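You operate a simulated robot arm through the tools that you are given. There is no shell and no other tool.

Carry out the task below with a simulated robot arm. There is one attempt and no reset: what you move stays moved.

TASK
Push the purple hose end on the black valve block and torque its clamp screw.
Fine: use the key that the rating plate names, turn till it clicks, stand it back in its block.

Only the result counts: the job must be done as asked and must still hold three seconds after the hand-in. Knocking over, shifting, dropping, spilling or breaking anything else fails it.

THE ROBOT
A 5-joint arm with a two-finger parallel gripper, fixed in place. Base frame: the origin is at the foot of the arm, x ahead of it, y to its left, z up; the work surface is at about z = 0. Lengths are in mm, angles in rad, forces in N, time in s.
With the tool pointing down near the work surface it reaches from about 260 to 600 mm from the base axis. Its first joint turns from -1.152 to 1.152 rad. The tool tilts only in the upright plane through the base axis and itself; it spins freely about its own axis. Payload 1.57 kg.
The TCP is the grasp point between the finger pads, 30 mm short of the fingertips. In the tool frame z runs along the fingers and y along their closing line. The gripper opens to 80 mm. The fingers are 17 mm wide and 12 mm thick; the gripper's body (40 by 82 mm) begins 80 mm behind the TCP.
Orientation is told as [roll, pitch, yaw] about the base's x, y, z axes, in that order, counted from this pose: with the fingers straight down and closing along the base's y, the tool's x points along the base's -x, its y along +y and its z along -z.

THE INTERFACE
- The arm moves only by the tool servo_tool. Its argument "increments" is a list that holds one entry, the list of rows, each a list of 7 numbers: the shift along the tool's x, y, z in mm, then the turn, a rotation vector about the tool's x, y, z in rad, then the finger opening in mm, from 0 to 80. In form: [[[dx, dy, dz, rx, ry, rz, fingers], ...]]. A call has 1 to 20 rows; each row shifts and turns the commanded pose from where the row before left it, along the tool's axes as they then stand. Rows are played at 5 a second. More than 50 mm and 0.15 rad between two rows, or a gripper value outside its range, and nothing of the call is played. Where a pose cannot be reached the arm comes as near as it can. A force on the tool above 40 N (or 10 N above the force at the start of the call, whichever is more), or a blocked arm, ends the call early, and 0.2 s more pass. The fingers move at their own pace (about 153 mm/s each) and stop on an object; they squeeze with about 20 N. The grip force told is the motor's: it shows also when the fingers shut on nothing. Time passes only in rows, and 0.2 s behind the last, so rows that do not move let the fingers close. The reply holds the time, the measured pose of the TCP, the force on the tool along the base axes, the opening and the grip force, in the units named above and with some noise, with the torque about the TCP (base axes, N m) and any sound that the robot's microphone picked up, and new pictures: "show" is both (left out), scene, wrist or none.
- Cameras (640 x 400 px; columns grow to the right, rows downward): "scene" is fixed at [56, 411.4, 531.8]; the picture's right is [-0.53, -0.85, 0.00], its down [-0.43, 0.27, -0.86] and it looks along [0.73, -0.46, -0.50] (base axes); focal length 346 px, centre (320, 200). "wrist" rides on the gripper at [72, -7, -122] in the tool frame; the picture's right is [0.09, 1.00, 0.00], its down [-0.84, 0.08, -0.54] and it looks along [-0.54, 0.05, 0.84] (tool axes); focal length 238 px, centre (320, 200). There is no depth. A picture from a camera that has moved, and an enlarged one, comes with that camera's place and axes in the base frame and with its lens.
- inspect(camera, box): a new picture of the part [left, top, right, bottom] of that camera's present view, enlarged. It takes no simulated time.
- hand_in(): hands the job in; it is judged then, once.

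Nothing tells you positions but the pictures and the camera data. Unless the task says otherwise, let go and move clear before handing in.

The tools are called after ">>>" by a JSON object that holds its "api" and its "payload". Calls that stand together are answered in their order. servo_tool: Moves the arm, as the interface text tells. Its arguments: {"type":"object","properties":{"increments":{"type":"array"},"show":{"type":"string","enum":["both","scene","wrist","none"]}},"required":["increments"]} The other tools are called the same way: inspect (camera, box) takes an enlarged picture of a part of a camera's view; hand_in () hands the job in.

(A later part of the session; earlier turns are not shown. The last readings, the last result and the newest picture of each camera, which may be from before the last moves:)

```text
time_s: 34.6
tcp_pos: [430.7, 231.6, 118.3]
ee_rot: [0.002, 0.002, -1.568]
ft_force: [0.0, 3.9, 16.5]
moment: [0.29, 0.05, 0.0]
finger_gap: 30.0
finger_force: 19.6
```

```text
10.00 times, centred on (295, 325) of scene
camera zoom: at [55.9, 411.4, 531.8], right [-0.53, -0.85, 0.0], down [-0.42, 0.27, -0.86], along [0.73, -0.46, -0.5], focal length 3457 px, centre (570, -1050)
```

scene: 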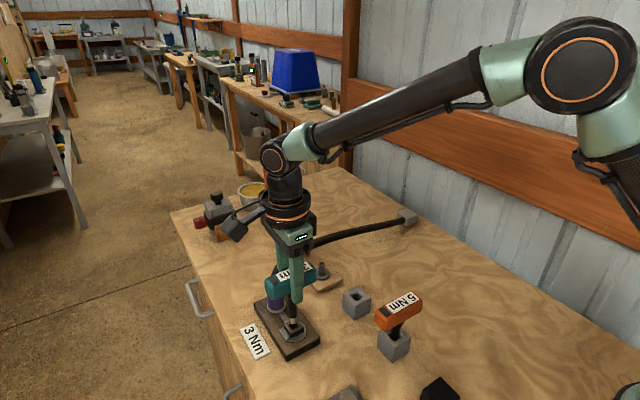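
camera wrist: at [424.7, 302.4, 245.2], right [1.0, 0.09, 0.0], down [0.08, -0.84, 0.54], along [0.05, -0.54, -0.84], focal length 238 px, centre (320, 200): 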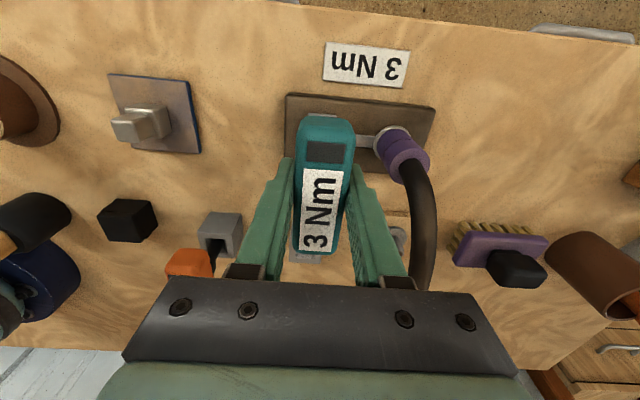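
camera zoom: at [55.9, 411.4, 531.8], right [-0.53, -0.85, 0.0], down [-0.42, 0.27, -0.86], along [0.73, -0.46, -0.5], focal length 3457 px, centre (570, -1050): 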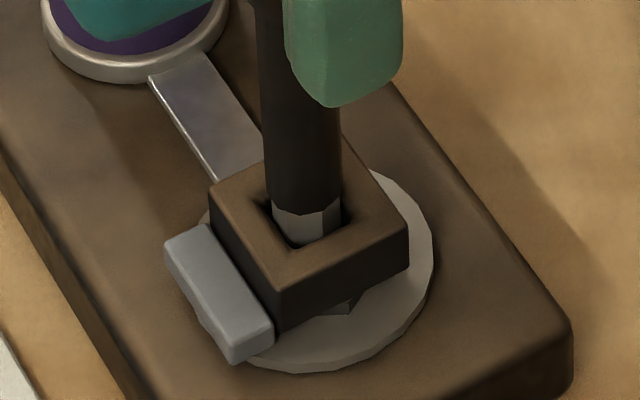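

The key bottomed in the socket (fz 16 N; the fingers slid a few mm down the handle). I'll ease the load slightly and start turning clockwise in small steps, watching moment and sound.

>>> {"api": "servo_tool", "payload": {"increments": [[[0, 0, -0.7, 0, 0, 0, 10], [0, 0, 0, 0, 0, 0.08, 10], [0, 0, 0, 0, 0, 0.08, 10], [0, 0, 0, 0, 0, 0.08, 10], [0, 0, 0, 0, 0, 0, 10]]]}}

>>> {"api": "inspect", "payload": {"camera": "scene", "box": [265, 285, 325, 345]}}

>>> {"api": "inspect", "payload": {"camera": "wrist", "box": [240, 60, 400, 260]}}

```text
time_s: 35.8
tcp_pos: [429.1, 231.3, 119.7]
ee_rot: [-0.002, -0.001, -1.811]
ft_force: [3.9, 2.2, -3.3]
moment: [0.18, -0.37, 0.07]
finger_gap: 30.0
finger_force: 20.1
camera wrist: at [441.9, 301.7, 239.3], right [0.99, -0.15, 0.0], down [-0.12, -0.83, 0.54], along [-0.08, -0.54, -0.84], focal length 238 px, centre (320, 200)
```

scene: 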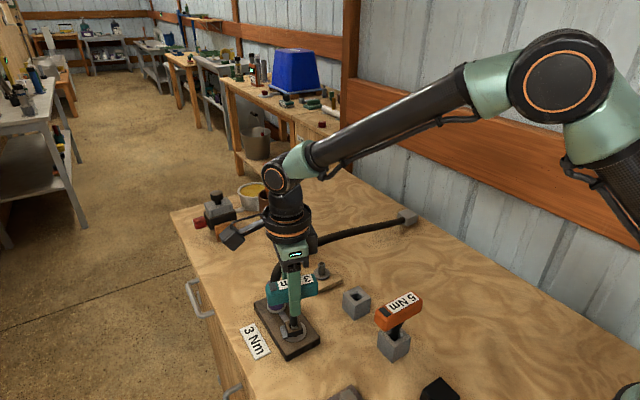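
wrist: 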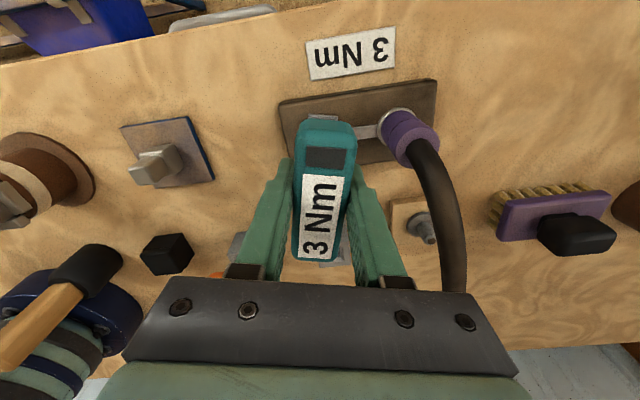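

```text
6.67 times, centred on (295, 315) of scene
camera zoom: at [56.0, 411.4, 531.7], right [-0.53, -0.85, 0.0], down [-0.43, 0.27, -0.86], along [0.73, -0.46, -0.5], focal length 2304 px, centre (487, -567)
```

zoom: 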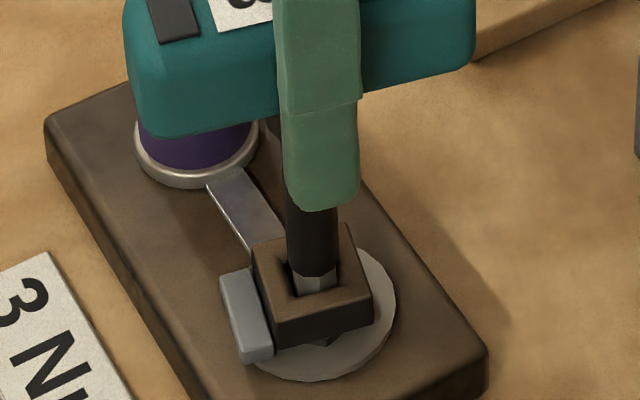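

```text
2.00 times, centred on (320, 160) of wrist
camera zoom: at [441.9, 301.7, 239.3], right [0.99, -0.15, 0.0], down [-0.12, -0.83, 0.54], along [-0.08, -0.54, -0.84], focal length 477 px, centre (320, 280)
```

zoom: 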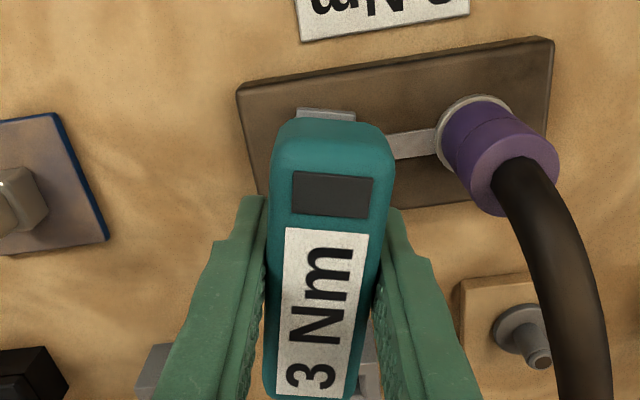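

The screw head (square box with lug) turns with the key, so the drive is engaged. I'll correct the small side load and keep turning clockwise.

>>> {"api": "servo_tool", "payload": {"increments": [[[0.2, 0.25, 0.3, 0, 0, 0.08, 10], [0, 0, 0, 0, 0, 0.1, 10], [0, 0, 0, 0, 0, 0.1, 10], [0, 0, 0, 0, 0, 0.1, 10], [0, 0, 0, 0, 0, 0, 10]]]}}

>>> {"api": "inspect", "payload": {"camera": "scene", "box": [265, 285, 325, 345]}}

```text
time_s: 37.0
tcp_pos: [429.2, 232.1, 119.4]
ee_rot: [0.0, 0.0, -2.193]
ft_force: [2.2, -4.4, 1.0]
moment: [-0.39, -0.15, -0.03]
finger_gap: 29.8
finger_force: 20.1
camera wrist: at [468.4, 293.1, 239.2], right [0.86, -0.5, 0.0], down [-0.42, -0.73, 0.54], along [-0.27, -0.47, -0.84], focal length 238 px, centre (320, 200)
```

scene: 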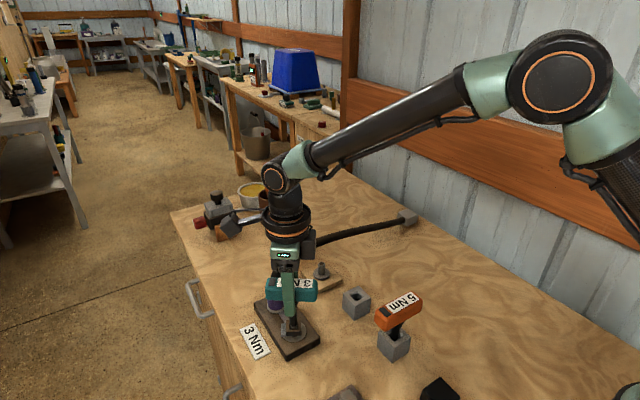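
wrist: 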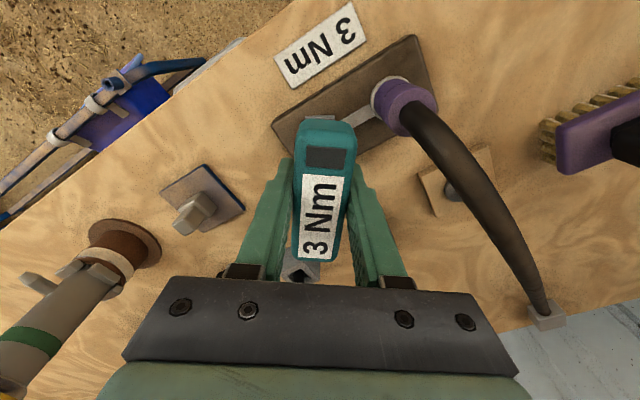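

```text
6.67 times, centred on (295, 315) of scene
camera zoom: at [56.0, 411.4, 531.8], right [-0.53, -0.85, 0.0], down [-0.43, 0.27, -0.86], along [0.73, -0.46, -0.5], focal length 2304 px, centre (487, -567)
```

zoom: 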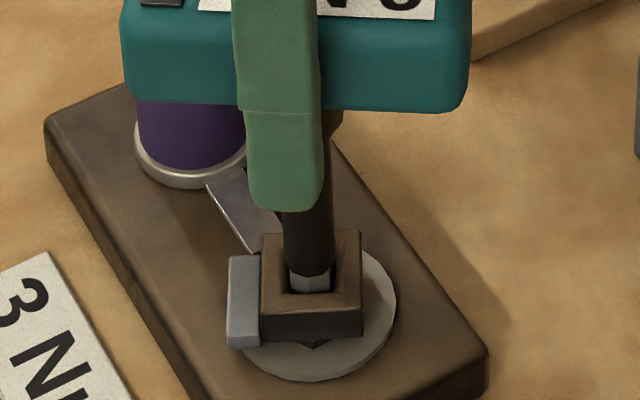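

Still turning freely with little torque. Small lateral correction and further clockwise turning.

>>> {"api": "servo_tool", "payload": {"increments": [[[-0.2, 0.25, 0, 0, 0, 0.1, 10], [0, 0, 0, 0, 0, 0.1, 10], [0, 0, 0, 0, 0, 0.1, 10], [0, 0, 0, 0, 0, 0.1, 10], [0, 0, 0, 0, 0, 0, 10]]]}}

>>> {"api": "inspect", "payload": {"camera": "scene", "box": [265, 285, 325, 345]}}

```text
time_s: 38.2
tcp_pos: [444.6, 207.5, 120.4]
ee_rot: [0.0, 0.004, -2.574]
ft_force: [-7.6, 19.4, 12.6]
moment: [0.8, 0.17, -0.01]
finger_gap: 36.7
finger_force: 20.4
out of reach, approached as far as the arm can: row 4
camera wrist: at [501.5, 250.1, 241.2], right [0.61, -0.79, 0.0], down [-0.67, -0.52, 0.54], along [-0.43, -0.33, -0.84], focal length 238 px, centre (320, 200)
```

scene: 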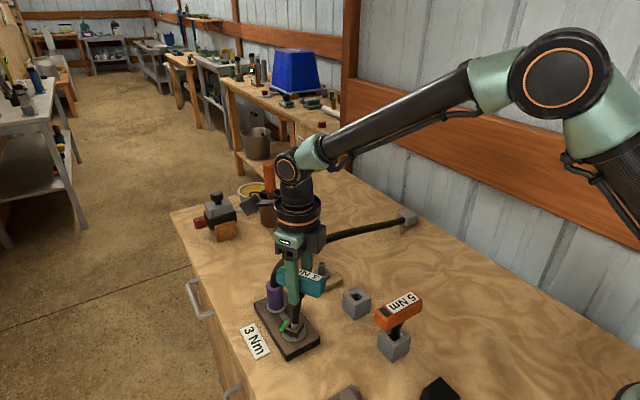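
wrist: 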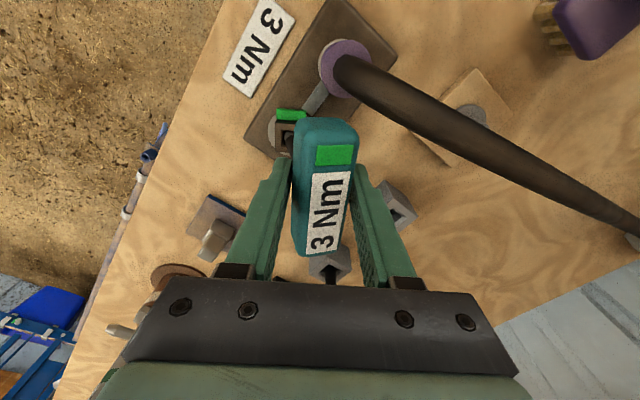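

```text
6.67 times, centred on (295, 315) of scene
camera zoom: at [56.0, 411.4, 531.8], right [-0.53, -0.85, 0.0], down [-0.42, 0.27, -0.86], along [0.73, -0.46, -0.5], focal length 2304 px, centre (487, -567)
```

zoom: 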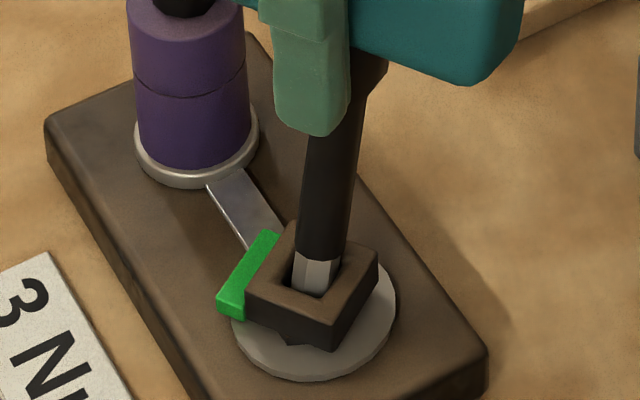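

The key's pad and the screw's lug turned green, but the last row hit the wrist's spin limit and the arm drifted sideways, tilting the key. I'll stop and look closely before recovering.

>>> {"api": "inspect", "payload": {"camera": "scene", "box": [265, 250, 345, 350]}}

>>> {"api": "inspect", "payload": {"camera": "wrist", "box": [230, 80, 410, 290]}}

>>> {"api": "inspect", "payload": {"camera": "scene", "box": [280, 310, 312, 342]}}

```text
4.00 times, centred on (305, 300) of scene
camera zoom: at [56.0, 411.4, 531.8], right [-0.53, -0.85, 0.0], down [-0.42, 0.27, -0.86], along [0.73, -0.46, -0.5], focal length 1383 px, centre (380, -200)
```

zoom: 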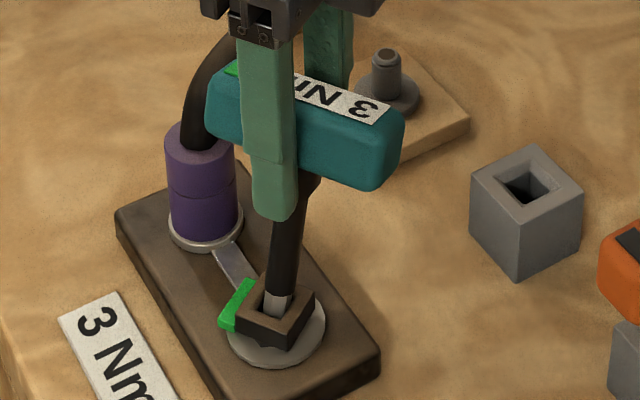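

```text
1.90 times, centred on (320, 185) of wrist
camera zoom: at [501.5, 250.1, 241.2], right [0.61, -0.79, 0.0], down [-0.67, -0.52, 0.54], along [-0.43, -0.33, -0.84], focal length 454 px, centre (320, 229)
```

zoom: 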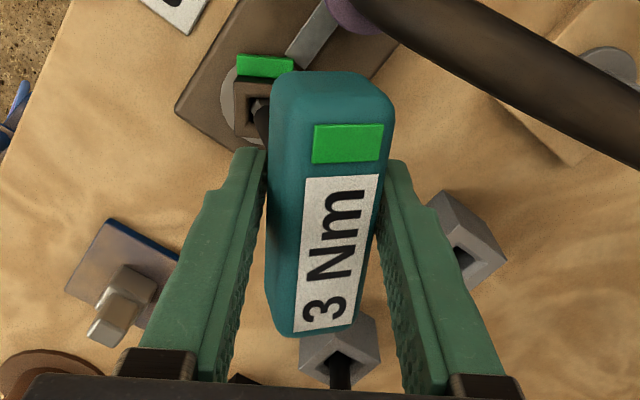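

```text
12.50 times, centred on (296, 326) of scene
camera zoom: at [56.0, 411.4, 531.8], right [-0.53, -0.85, 0.0], down [-0.42, 0.27, -0.86], along [0.73, -0.46, -0.5], focal length 4321 px, centre (620, -1375)
```

zoom: 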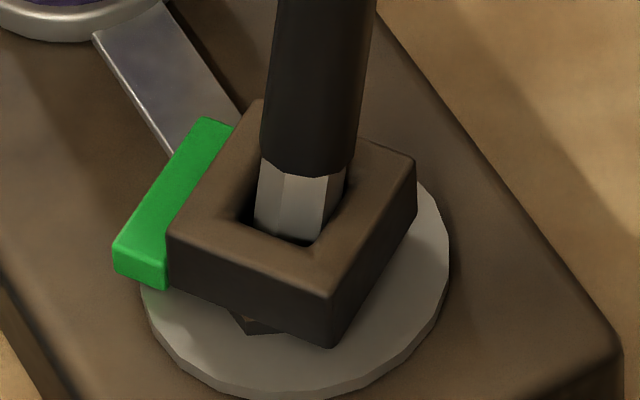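

The screw turned about 1.0 rad with the key and both indicators went green; the wrist is at its spin limit. I'll back the commanded spin off in tiny steps so the arm returns over the key axis and the key stands upright again.

>>> {"api": "servo_tool", "payload": {"increments": [[[0, 0, 0, 0, 0, -0.02, 10], [0, 0, 0, 0, 0, -0.02, 10], [0, 0, 0, 0, 0, -0.02, 10], [0, 0, 0, 0, 0, -0.02, 10], [0, 0, 0, 0, 0, 0, 10]]]}}

>>> {"api": "inspect", "payload": {"camera": "scene", "box": [265, 250, 345, 350]}}

>>> {"api": "inspect", "payload": {"camera": "wrist", "box": [230, 80, 410, 290]}}

```text
time_s: 39.4
tcp_pos: [443.9, 205.9, 120.1]
ee_rot: [0.001, 0.003, -2.51]
ft_force: [-2.1, 8.0, 25.4]
moment: [0.49, 0.13, -0.17]
finger_gap: 36.3
finger_force: 20.3
camera wrist: at [498.7, 253.0, 240.8], right [0.66, -0.75, 0.0], down [-0.63, -0.56, 0.54], along [-0.4, -0.36, -0.84], focal length 238 px, centre (320, 200)
```

scene: 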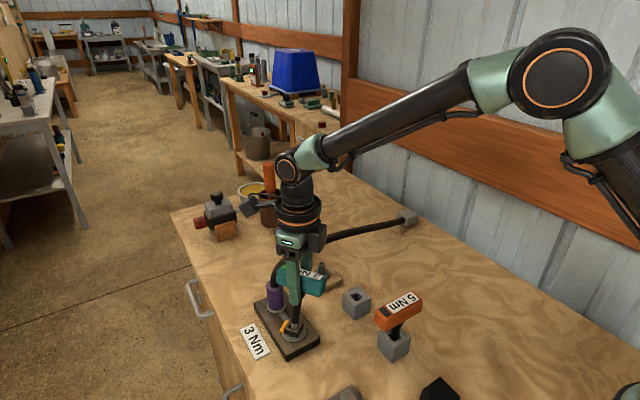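
wrist: 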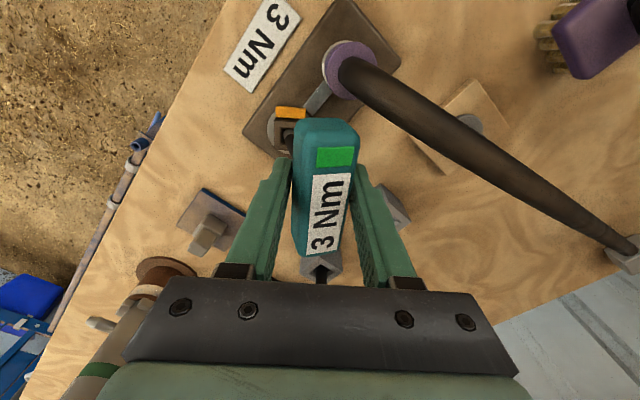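

```text
4.00 times, centred on (305, 300) of scene
camera zoom: at [55.9, 411.4, 531.8], right [-0.53, -0.85, 0.0], down [-0.42, 0.27, -0.86], along [0.73, -0.46, -0.5], focal length 1383 px, centre (380, -200)
```

zoom: 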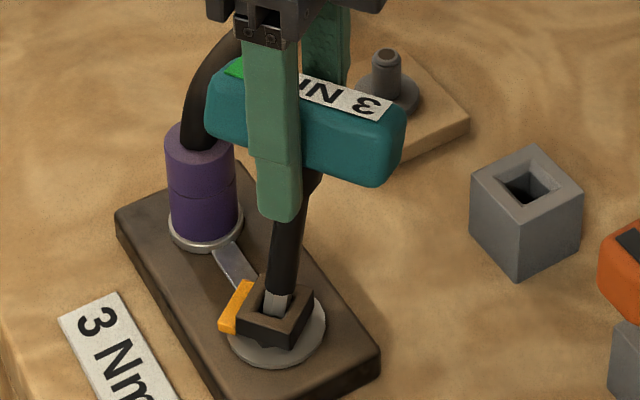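

```text
1.90 times, centred on (320, 185) of wrist
camera zoom: at [498.7, 253.0, 240.8], right [0.66, -0.75, 0.0], down [-0.63, -0.56, 0.54], along [-0.4, -0.36, -0.84], focal length 454 px, centre (320, 229)
```

zoom: 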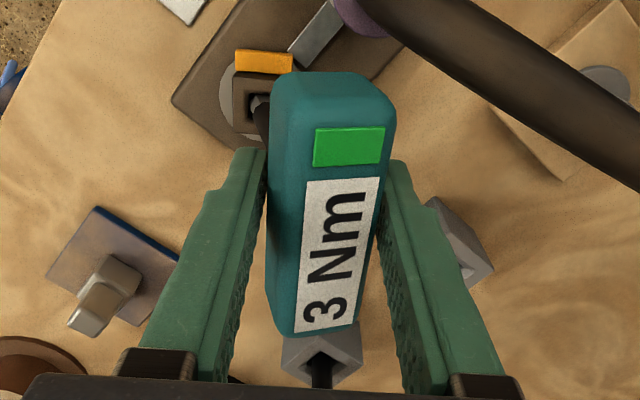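

Backing off turned the lug orange while the key's pad stays green — so turning back loosened the screw and I'll have to re-tighten. First I'll bring the gripper back over the socket axis so the key is upright again, well inside the spin range.

>>> {"api": "servo_tool", "payload": {"increments": [[[0.6, -3.5, -0.5, 0, 0, -0.012, 10], [0.6, -3.5, -0.5, 0, 0, -0.012, 10], [0.6, -3.5, 0, 0, 0, -0.012, 10], [0.6, -3.5, 0, 0, 0, -0.012, 10], [0, 0, 0, 0, 0, 0, 10]]]}}

>>> {"api": "inspect", "payload": {"camera": "scene", "box": [265, 250, 345, 350]}}

```text
time_s: 40.6
tcp_pos: [436.6, 219.7, 118.0]
ee_rot: [0.0, -0.004, -2.46]
ft_force: [-4.1, 0.7, 7.9]
moment: [0.09, 0.32, 0.07]
finger_gap: 32.5
finger_force: 19.6
camera wrist: at [489.3, 268.6, 238.9], right [0.7, -0.72, 0.0], down [-0.6, -0.59, 0.54], along [-0.39, -0.38, -0.84], focal length 238 px, centre (320, 200)
```

scene: 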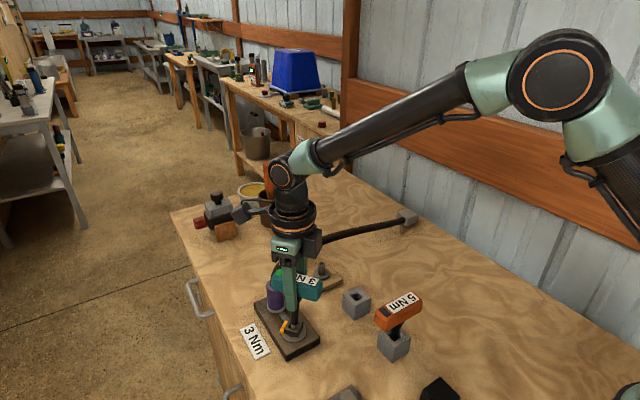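
wrist: 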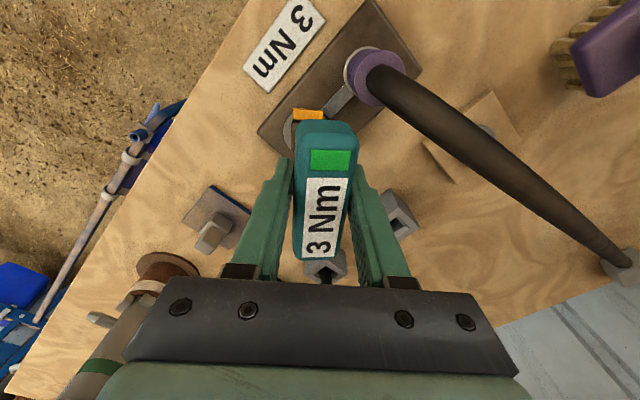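

```text
4.00 times, centred on (305, 300) of scene
camera zoom: at [56.0, 411.4, 531.8], right [-0.53, -0.85, 0.0], down [-0.43, 0.27, -0.86], along [0.73, -0.46, -0.5], focal length 1383 px, centre (380, -200)
```

zoom: 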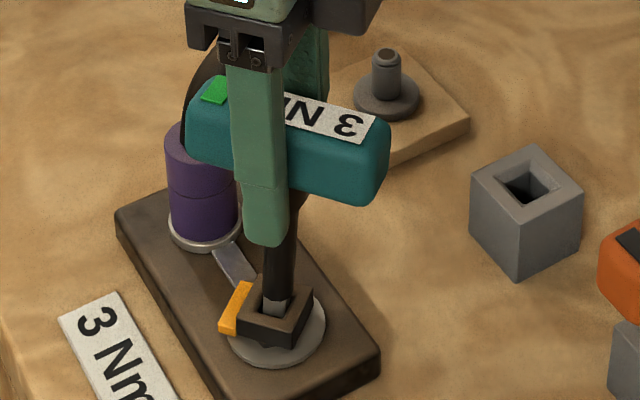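

The key is straightening as the gripper returns. I'll finish the move back over the axis.

>>> {"api": "servo_tool", "payload": {"increments": [[[0.85, -3.35, 0, 0, 0, 0, 10], [0.85, -3.35, 0, 0, 0, 0, 10], [0.85, -3.35, 0, 0, 0, 0, 10], [0.85, -3.35, 0, 0, 0, 0, 10], [0, 0, 0, 0, 0, 0, 10]]]}}

>>> {"api": "inspect", "payload": {"camera": "scene", "box": [265, 250, 345, 350]}}

>>> {"api": "inspect", "payload": {"camera": "wrist", "box": [230, 80, 410, 290]}}

```text
time_s: 41.8
tcp_pos: [429.3, 229.3, 118.5]
ee_rot: [0.0, -0.003, -2.461]
ft_force: [-1.4, -6.4, -4.4]
moment: [-0.61, 0.19, -0.03]
finger_gap: 29.7
finger_force: 19.5
camera wrist: at [483.0, 280.2, 240.0], right [0.7, -0.72, 0.0], down [-0.6, -0.59, 0.54], along [-0.39, -0.38, -0.84], focal length 238 px, centre (320, 200)
```

scene: 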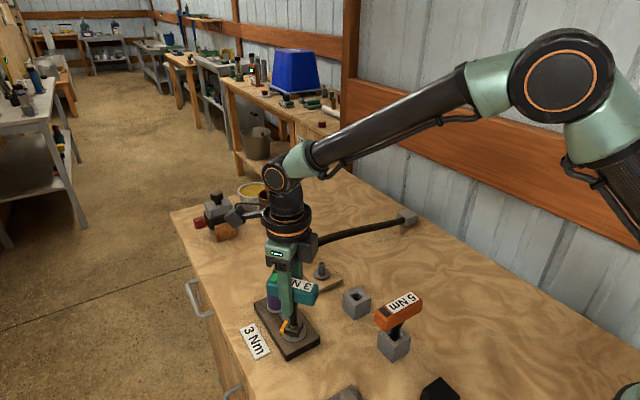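
wrist: 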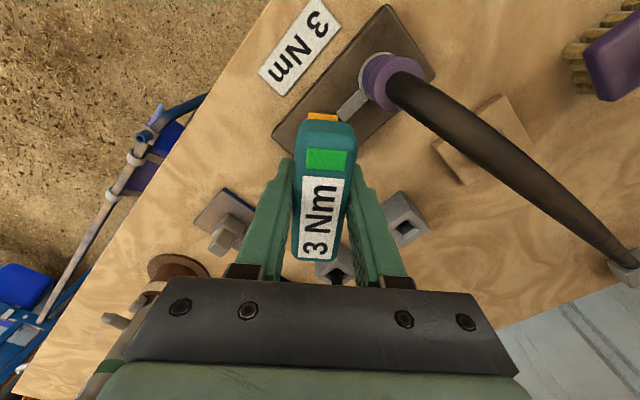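

```text
4.00 times, centred on (305, 300) of scene
camera zoom: at [56.0, 411.4, 531.7], right [-0.53, -0.85, 0.0], down [-0.43, 0.27, -0.86], along [0.73, -0.46, -0.5], focal length 1383 px, centre (380, -200)
```

zoom: 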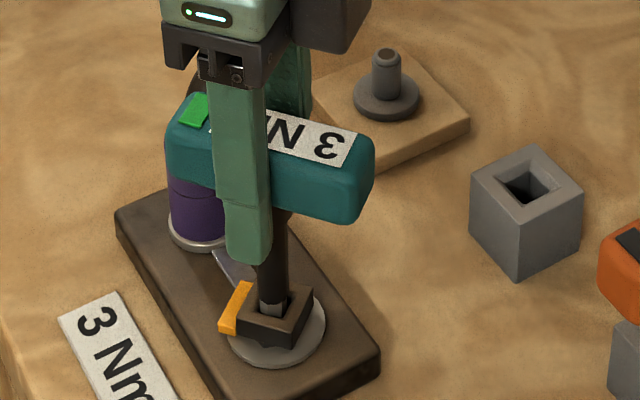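

```text
1.90 times, centred on (320, 185) of wrist
camera zoom: at [483.0, 280.2, 240.0], right [0.7, -0.72, 0.0], down [-0.6, -0.59, 0.54], along [-0.39, -0.38, -0.84], focal length 454 px, centre (320, 229)
```

zoom: 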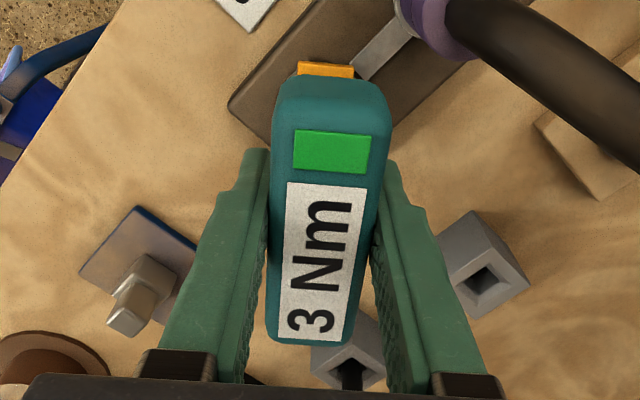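

The key is upright and flush in the grip again. To get spin range, I'll lift it straight out of the screw, turn the gripper 180° in the air, re-insert, and re-tighten to the click.

>>> {"api": "servo_tool", "payload": {"increments": [[[-0.37, 0.22, 0, 0, 0, 0, 10], [0, 0, -4, 0, 0, 0, 10], [0, 0, -6, 0, 0, 0, 10], [0, 0, -8, 0, 0, 0, 10], [0, 0, -10, 0, 0, 0, 10], [0, 0, -10, 0, 0, 0, 10], [0, 0, 0, 0, 0, 0, 10]]]}}

>>> {"api": "inspect", "payload": {"camera": "scene", "box": [265, 250, 345, 350]}}

```text
time_s: 43.4
tcp_pos: [430.6, 231.1, 157.3]
ee_rot: [0.0, -0.001, -2.459]
ft_force: [-1.0, 0.0, -1.8]
moment: [0.0, -0.01, 0.0]
finger_gap: 29.7
finger_force: 19.6
camera wrist: at [483.0, 280.6, 278.3], right [0.7, -0.72, 0.0], down [-0.6, -0.59, 0.54], along [-0.39, -0.38, -0.84], focal length 238 px, centre (320, 200)
```

scene: 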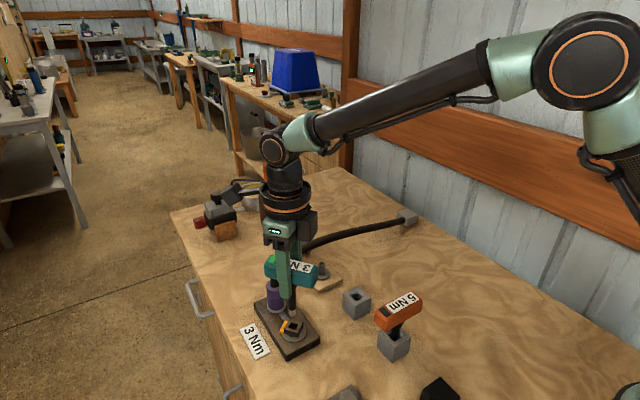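
wrist: 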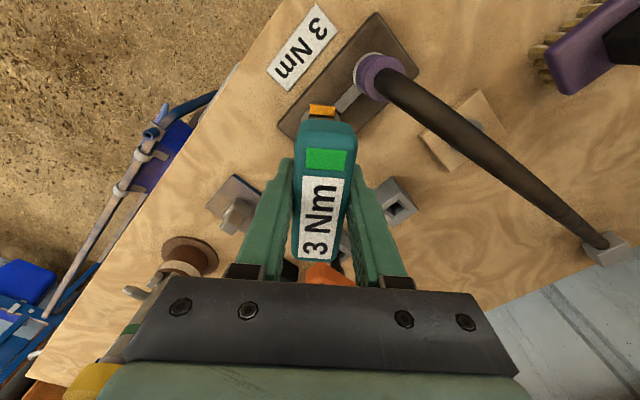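

```text
4.00 times, centred on (305, 300) of scene
camera zoom: at [56.0, 411.4, 531.7], right [-0.53, -0.85, 0.0], down [-0.43, 0.27, -0.86], along [0.73, -0.46, -0.5], focal length 1383 px, centre (380, -200)
```

zoom: 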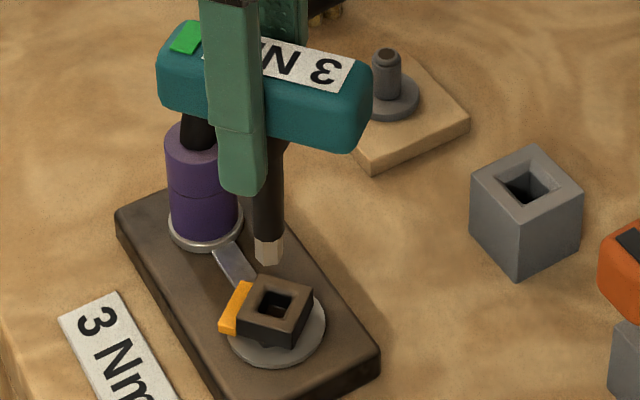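

The key is out and vertical; the screw stays where it was. Now I'll spin the gripper 180° counter-clockwise in the air.

>>> {"api": "servo_tool", "payload": {"increments": [[[0, 0, 0, 0, 0, -0.1428, 10], [0, 0, 0, 0, 0, -0.1428, 10], [0, 0, 0, 0, 0, -0.1428, 10], [0, 0, 0, 0, 0, -0.1428, 10], [0, 0, 0, 0, 0, -0.1428, 10], [0, 0, 0, 0, 0, -0.1428, 10], [0, 0, 0, 0, 0, -0.1428, 10], [0, 0, 0, 0, 0, -0.1428, 10], [0, 0, 0, 0, 0, -0.1428, 10], [0, 0, 0, 0, 0, -0.1428, 10], [0, 0, 0, 0, 0, -0.1428, 10]]], "show": "none"}}

>>> {"api": "servo_tool", "payload": {"increments": [[[0, 0, 0, 0, 0, -0.1428, 10], [0, 0, 0, 0, 0, -0.1428, 10], [0, 0, 0, 0, 0, -0.1428, 10], [0, 0, 0, 0, 0, -0.1428, 10], [0, 0, 0, 0, 0, -0.1428, 10], [0, 0, 0, 0, 0, -0.1428, 10], [0, 0, 0, 0, 0, -0.1428, 10], [0, 0, 0, 0, 0, -0.1428, 10], [0, 0, 0, 0, 0, -0.1428, 10], [0, 0, 0, 0, 0, -0.1428, 10], [0, 0, 0, 0, 0, -0.1428, 10], [0, 0, 0, 0, 0, 0, 10], [0, 0, 0, 0, 0, 0, 10]]]}}

>>> {"api": "inspect", "payload": {"camera": "scene", "box": [275, 290, 325, 345]}}

>>> {"api": "inspect", "payload": {"camera": "wrist", "box": [230, 60, 410, 260]}}

```text
time_s: 45.8
tcp_pos: [428.7, 230.9, 157.0]
ee_rot: [-0.001, 0.001, -0.887]
ft_force: [0.0, 0.6, -0.2]
moment: [-0.02, -0.01, -0.01]
finger_gap: 29.6
finger_force: 20.5
```

```text
time_s: 48.6
tcp_pos: [430.2, 230.3, 157.0]
ee_rot: [0.0, 0.0, 0.68]
ft_force: [-0.7, -0.9, -1.6]
moment: [0.0, 0.02, 0.03]
finger_gap: 29.8
finger_force: 19.6
camera wrist: at [379.4, 179.7, 278.4], right [-0.7, 0.72, 0.0], down [0.6, 0.59, 0.54], along [0.39, 0.38, -0.84], focal length 238 px, centre (320, 200)
```

scene: 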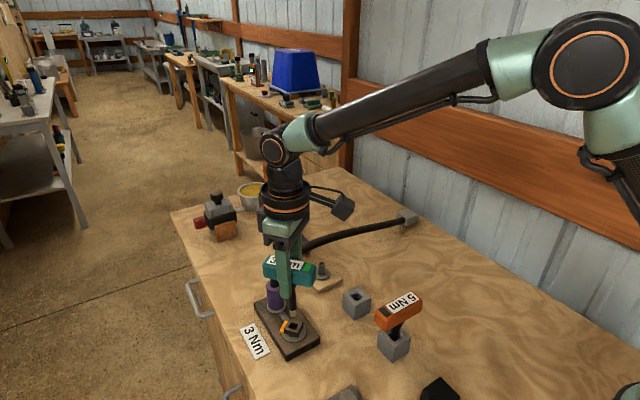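
wrist: 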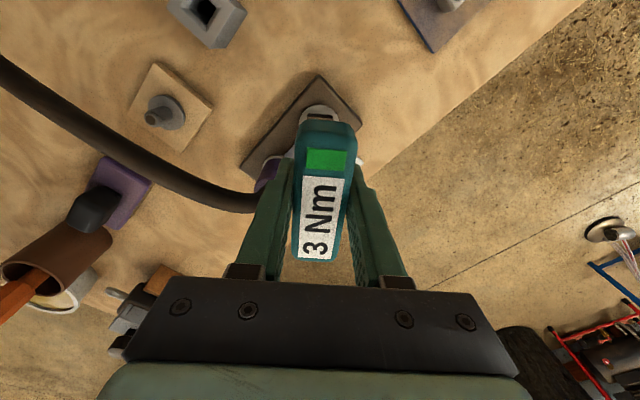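

```text
7.27 times, centred on (300, 318) of scene
camera zoom: at [56.0, 411.4, 531.7], right [-0.53, -0.85, 0.0], down [-0.43, 0.27, -0.86], along [0.73, -0.46, -0.5], focal length 2514 px, centre (466, -654)
```

zoom: 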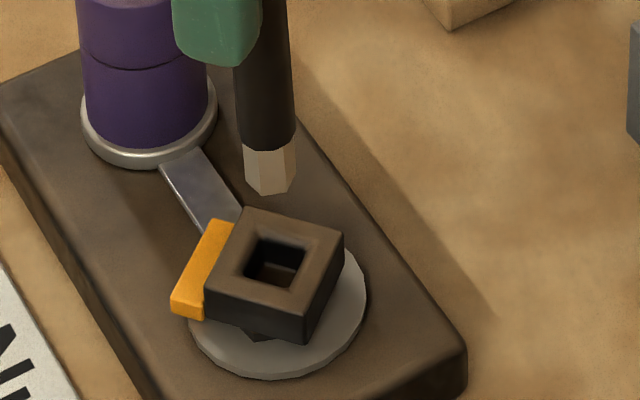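

```text
2.00 times, centred on (320, 160) of wrist
camera zoom: at [379.4, 179.7, 278.4], right [-0.7, 0.72, 0.0], down [0.6, 0.59, 0.54], along [0.39, 0.38, -0.84], focal length 477 px, centre (320, 280)
```

zoom: 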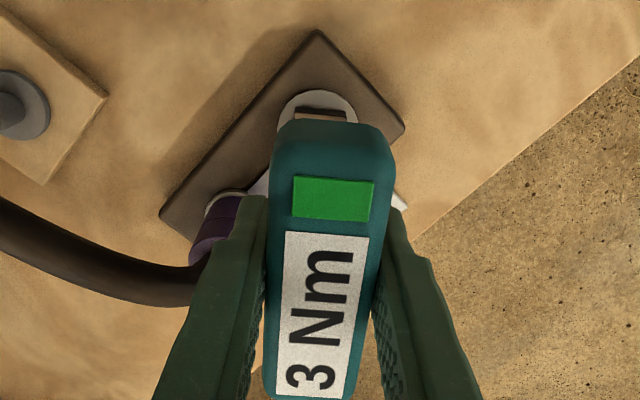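

The key axis and the screw opening line up within a fraction of a millimetre in the scene view. I'll lower to just above the opening.

>>> {"api": "servo_tool", "payload": {"increments": [[[0.3, 0.25, 8, 0, 0, 0, 10], [0, 0, 8, 0, 0, 0, 10], [0, 0, 6, 0, 0, 0, 10], [0, 0, 0, 0, 0, 0, 10], [0, 0, 0, 0, 0, 0, 10]]], "show": "wrist"}}

>>> {"api": "inspect", "payload": {"camera": "scene", "box": [280, 305, 315, 340]}}

```text
time_s: 49.8
tcp_pos: [428.0, 230.7, 134.8]
ee_rot: [0.001, 0.0, 0.681]
ft_force: [1.0, 0.2, -2.1]
moment: [0.0, 0.01, 0.03]
finger_gap: 29.9
finger_force: 20.2
camera wrist: at [379.0, 179.0, 255.4], right [-0.7, 0.72, 0.0], down [0.6, 0.59, 0.54], along [0.39, 0.38, -0.84], focal length 238 px, centre (320, 200)
```

wrist: 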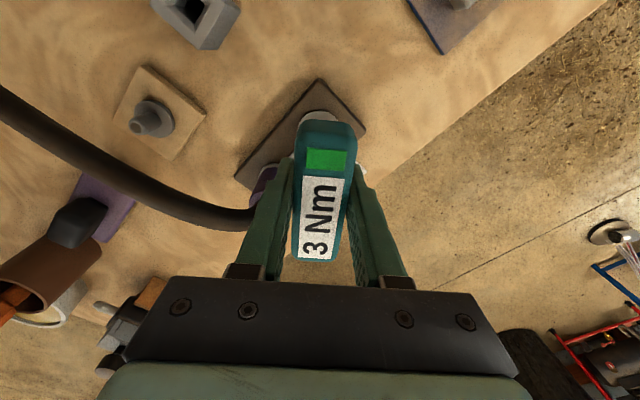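

```text
11.43 times, centred on (298, 322) of scene
camera zoom: at [56.0, 411.4, 531.7], right [-0.53, -0.85, 0.0], down [-0.43, 0.27, -0.86], along [0.73, -0.46, -0.5], focal length 3951 px, centre (577, -1200)
```

zoom: 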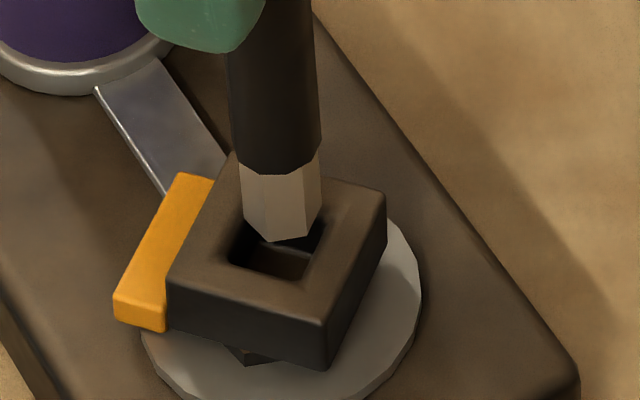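

The tip is right over the opening. I'll lower slowly into the screw head.

>>> {"api": "servo_tool", "payload": {"increments": [[[-0.1, 0.4, 2, 0, 0, 0, 10], [0, 0, 2, 0, 0, 0, 10], [0, 0, 2, 0, 0, 0, 10], [0, 0, 1, 0, 0, 0, 10], [0, 0, 0, 0, 0, 0, 10]]], "show": "wrist"}}

>>> {"api": "inspect", "payload": {"camera": "scene", "box": [280, 305, 315, 340]}}

```text
time_s: 51.0
tcp_pos: [428.5, 231.6, 127.7]
ee_rot: [0.002, 0.0, 0.677]
ft_force: [0.6, 0.5, -1.3]
moment: [0.01, -0.01, -0.01]
finger_gap: 29.7
finger_force: 19.7
camera wrist: at [378.8, 179.8, 248.6], right [-0.7, 0.72, 0.0], down [0.6, 0.59, 0.54], along [0.39, 0.38, -0.84], focal length 238 px, centre (320, 200)
```

wrist: 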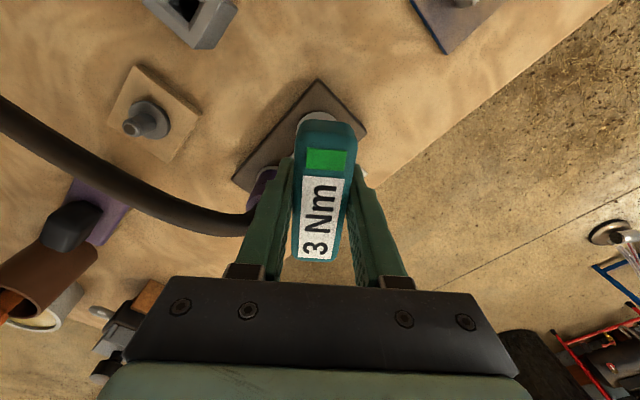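

```text
11.43 times, centred on (298, 322) of scene
camera zoom: at [56.0, 411.4, 531.7], right [-0.53, -0.85, 0.0], down [-0.43, 0.27, -0.86], along [0.73, -0.46, -0.5], focal length 3951 px, centre (577, -1200)
```

zoom: 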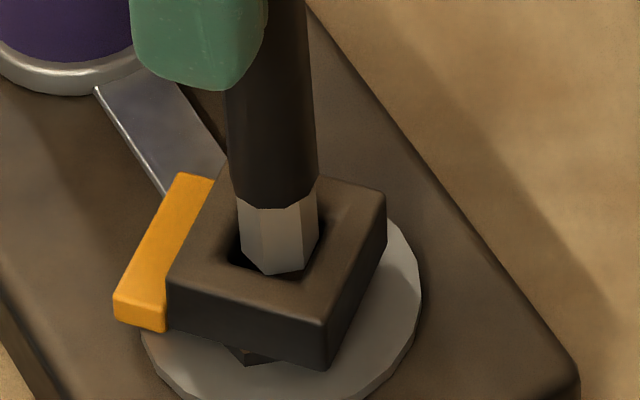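

Entering freely. Continuing down to the bottom in small steps.

>>> {"api": "servo_tool", "payload": {"increments": [[[0, 0, 2, 0, 0, 0, 10], [0, 0, 2, 0, 0, 0, 10], [0, 0, 2, 0, 0, 0, 10], [0, 0, 1.5, 0, 0, 0, 10], [0, 0, 0, 0, 0, 0, 10]]], "show": "wrist"}}

>>> {"api": "inspect", "payload": {"camera": "scene", "box": [280, 305, 315, 340]}}

```text
time_s: 52.2
tcp_pos: [428.6, 229.7, 121.5]
ee_rot: [0.0, -0.003, 0.677]
ft_force: [7.0, -2.1, 2.3]
moment: [-0.11, -0.61, 0.0]
finger_gap: 30.0
finger_force: 20.3
camera wrist: at [378.8, 179.8, 241.9], right [-0.7, 0.72, 0.0], down [0.6, 0.59, 0.54], along [0.39, 0.38, -0.84], focal length 238 px, centre (320, 200)
```

wrist: 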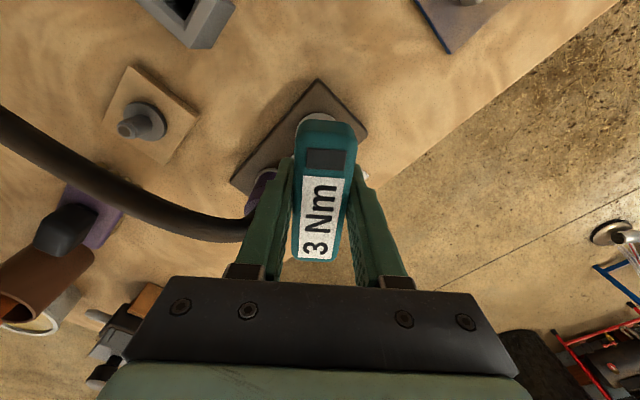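

```text
11.43 times, centred on (298, 322) of scene
camera zoom: at [56.0, 411.4, 531.8], right [-0.53, -0.85, 0.0], down [-0.43, 0.27, -0.86], along [0.73, -0.46, -0.5], focal length 3951 px, centre (577, -1200)
```

zoom: 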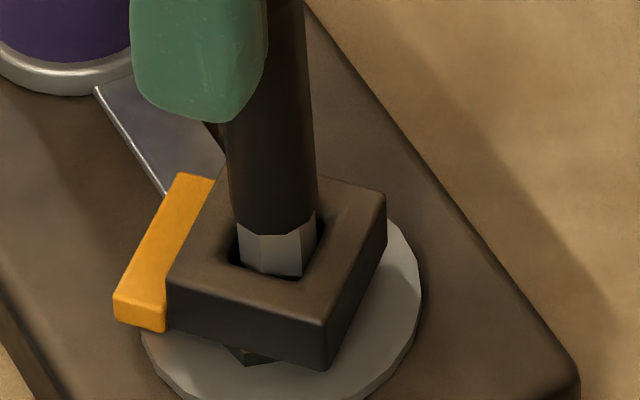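

The key's pad reset to dark as it re-engaged. I'll relieve the side load and go down the last couple of millimetres.

>>> {"api": "servo_tool", "payload": {"increments": [[[-0.25, -0.33, 0, 0, 0, 0, 10], [0, 0, 1, 0, 0, 0, 10], [0, 0, 1, 0, 0, 0, 10], [0, 0, 0.5, 0, 0, 0, 10], [0, 0, 0, 0, 0, 0, 10]]], "show": "wrist"}}

>>> {"api": "inspect", "payload": {"camera": "scene", "box": [280, 305, 315, 340]}}

```text
time_s: 53.4
tcp_pos: [430.2, 231.1, 118.9]
ee_rot: [-0.001, 0.0, 0.679]
ft_force: [6.0, 0.1, -0.6]
moment: [0.06, -0.48, 0.01]
finger_gap: 29.9
finger_force: 19.9
camera wrist: at [378.9, 179.9, 239.2], right [-0.7, 0.72, 0.0], down [0.6, 0.59, 0.54], along [0.39, 0.38, -0.84], focal length 238 px, centre (320, 200)
```

wrist: 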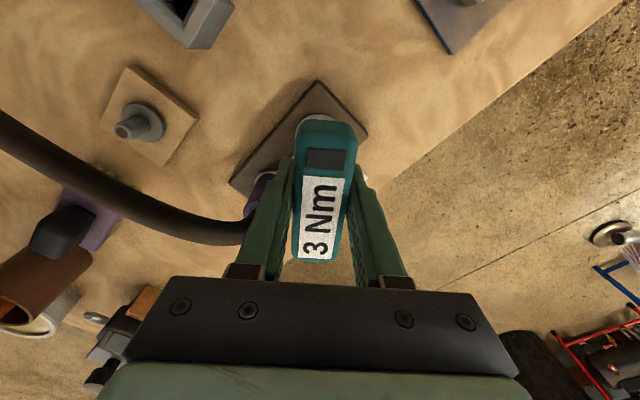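

```text
11.43 times, centred on (298, 322) of scene
camera zoom: at [56.0, 411.4, 531.8], right [-0.53, -0.85, 0.0], down [-0.43, 0.27, -0.86], along [0.73, -0.46, -0.5], focal length 3951 px, centre (577, -1200)
```

zoom: 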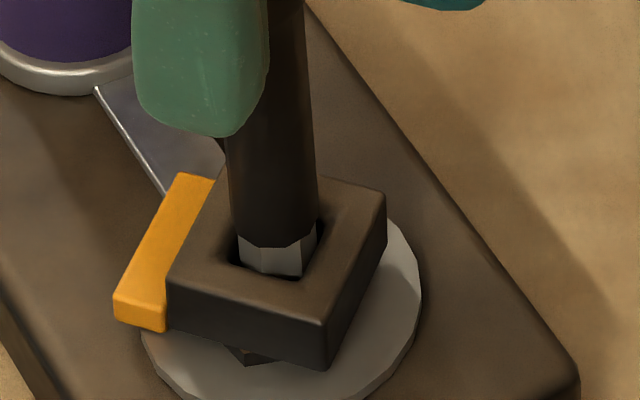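

Seated to about the earlier depth. The click earlier came within ~0.1 rad from here, so I'll turn clockwise in small steps and check the indicators.

>>> {"api": "servo_tool", "payload": {"increments": [[[-0.3, -0.25, 0.7, 0, 0, 0, 10], [0, 0, 0, 0, 0, 0.03, 10], [0, 0, 0, 0, 0, 0.03, 10], [0, 0, 0, 0, 0, 0, 10]]], "show": "wrist"}}

>>> {"api": "inspect", "payload": {"camera": "scene", "box": [280, 305, 315, 340]}}

```text
time_s: 54.4
tcp_pos: [430.1, 231.5, 117.2]
ee_rot: [0.001, 0.001, 0.618]
ft_force: [-2.6, -5.7, 14.2]
moment: [-0.45, 0.22, 0.0]
finger_gap: 29.7
finger_force: 20.0
camera wrist: at [376.6, 183.3, 238.9], right [-0.65, 0.76, 0.0], down [0.64, 0.55, 0.54], along [0.41, 0.35, -0.84], focal length 238 px, centre (320, 200)
```

wrist: 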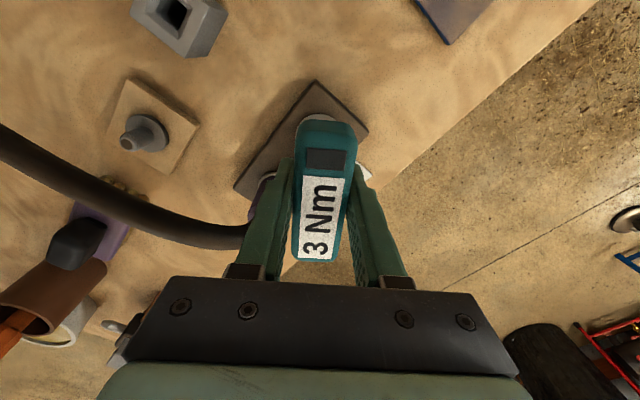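

```text
11.43 times, centred on (298, 322) of scene
camera zoom: at [56.0, 411.4, 531.8], right [-0.53, -0.85, 0.0], down [-0.42, 0.27, -0.86], along [0.73, -0.46, -0.5], focal length 3951 px, centre (577, -1200)
```

zoom: 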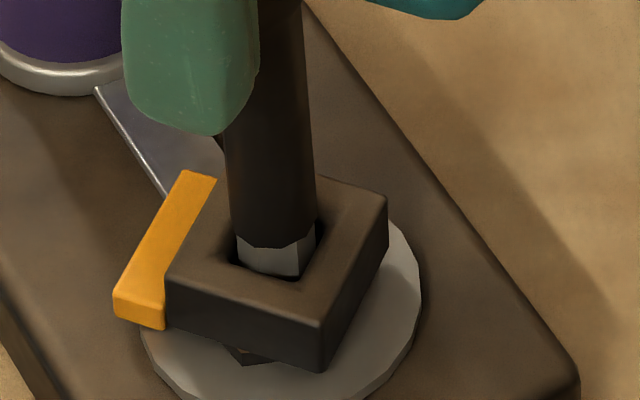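

Bottomed and the screw has begun to follow. Small lateral relief and two more small steps clockwise.

>>> {"api": "servo_tool", "payload": {"increments": [[[0.3, -0.16, -0.4, 0, 0, 0, 10], [0, 0, 0, 0, 0, 0.03, 10], [0, 0, 0, 0, 0, 0.03, 10], [0, 0, 0, 0, 0, 0, 10]]], "show": "wrist"}}

>>> {"api": "inspect", "payload": {"camera": "scene", "box": [280, 305, 315, 340]}}

```text
time_s: 55.4
tcp_pos: [429.6, 230.6, 118.0]
ee_rot: [-0.001, 0.0, 0.557]
ft_force: [5.3, -3.4, -0.8]
moment: [-0.31, -0.39, 0.02]
finger_gap: 30.2
finger_force: 20.1
camera wrist: at [373.6, 186.5, 238.8], right [-0.61, 0.8, 0.0], down [0.67, 0.51, 0.54], along [0.43, 0.33, -0.84], focal length 238 px, centre (320, 200)
```

wrist: 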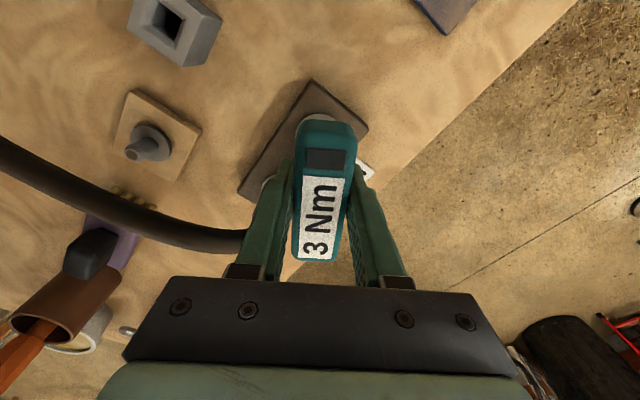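

```text
11.43 times, centred on (298, 322) of scene
camera zoom: at [56.0, 411.4, 531.7], right [-0.53, -0.85, 0.0], down [-0.43, 0.27, -0.86], along [0.73, -0.46, -0.5], focal length 3951 px, centre (577, -1200)
```

zoom: 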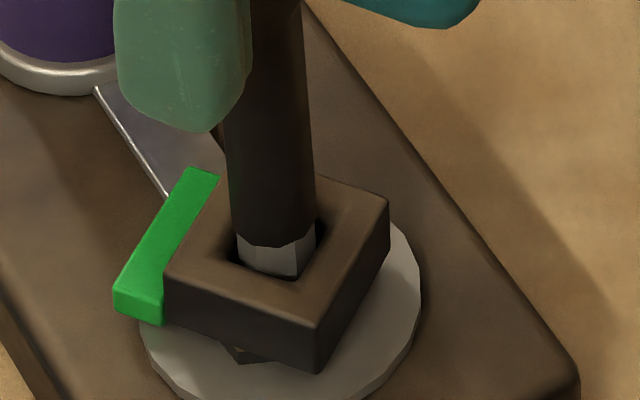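

The lug turned green, but the key's pad is still dark and no click yet. I'll continue clockwise in small steps until the key clicks.

>>> {"api": "servo_tool", "payload": {"increments": [[[-0.1, -0.3, 0.2, 0, 0, 0, 10], [0, 0, 0, 0, 0, 0.03, 10], [0, 0, 0, 0, 0, 0, 10]]], "show": "wrist"}}

>>> {"api": "inspect", "payload": {"camera": "scene", "box": [280, 305, 315, 340]}}

```text
time_s: 56.2
tcp_pos: [429.0, 230.9, 118.3]
ee_rot: [0.0, 0.0, 0.528]
ft_force: [3.2, -0.7, -3.0]
moment: [-0.04, -0.33, 0.02]
finger_gap: 29.8
finger_force: 20.2
camera wrist: at [372.5, 188.2, 239.5], right [-0.58, 0.81, 0.0], down [0.68, 0.49, 0.54], along [0.44, 0.32, -0.84], focal length 238 px, centre (320, 200)
```

wrist: 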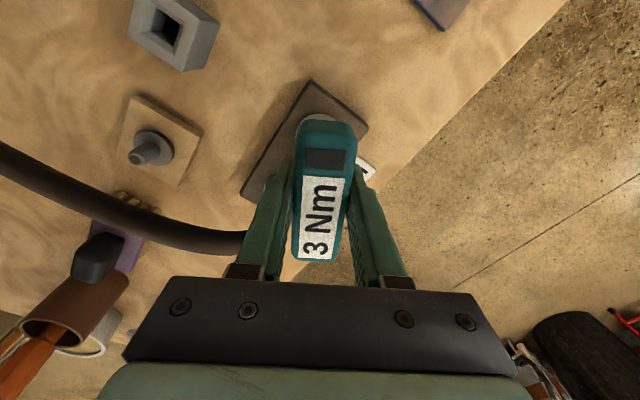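

```text
11.43 times, centred on (298, 322) of scene
camera zoom: at [56.0, 411.4, 531.7], right [-0.53, -0.85, 0.0], down [-0.43, 0.27, -0.86], along [0.73, -0.46, -0.5], focal length 3951 px, centre (577, -1200)
```

zoom: 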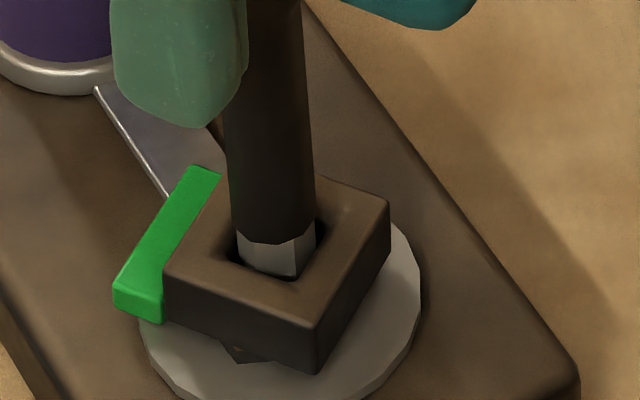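

Still green lug, pad dark. Another small clockwise step.

>>> {"api": "servo_tool", "payload": {"increments": [[[-0.15, -0.15, 0.3, 0, 0, 0, 10], [0, 0, 0, 0, 0, 0.03, 10], [0, 0, 0, 0, 0, 0, 10]]], "show": "wrist"}}

>>> {"api": "inspect", "payload": {"camera": "scene", "box": [280, 305, 315, 340]}}

```text
time_s: 57.0
tcp_pos: [429.6, 230.1, 118.0]
ee_rot: [0.001, 0.0, 0.5]
ft_force: [2.7, 2.0, -0.5]
moment: [0.19, -0.23, 0.02]
finger_gap: 29.6
finger_force: 20.2
camera wrist: at [371.3, 189.4, 239.1], right [-0.56, 0.83, 0.0], down [0.7, 0.47, 0.54], along [0.45, 0.3, -0.84], focal length 238 px, centre (320, 200)
```

wrist: 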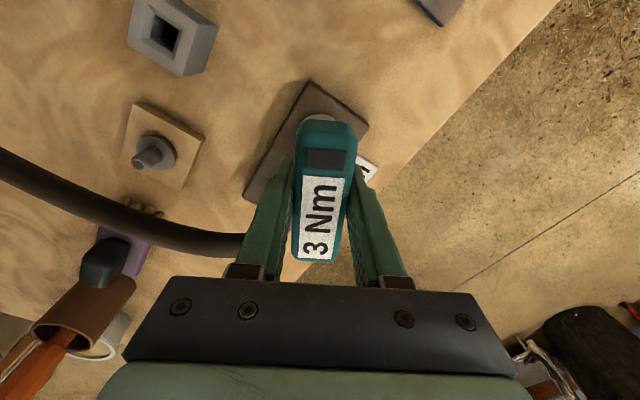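

```text
11.43 times, centred on (298, 322) of scene
camera zoom: at [56.0, 411.4, 531.8], right [-0.53, -0.85, 0.0], down [-0.43, 0.27, -0.86], along [0.73, -0.46, -0.5], focal length 3951 px, centre (577, -1200)
```

zoom: 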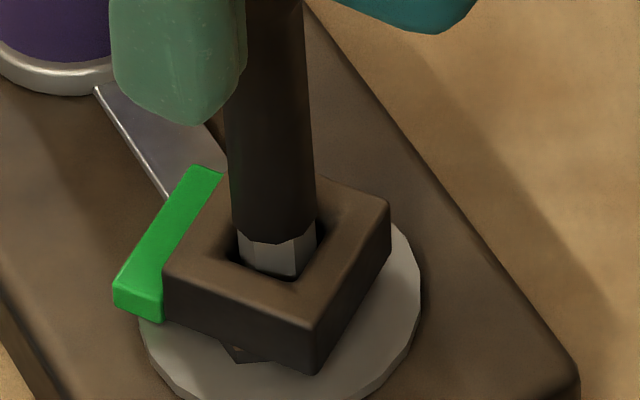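

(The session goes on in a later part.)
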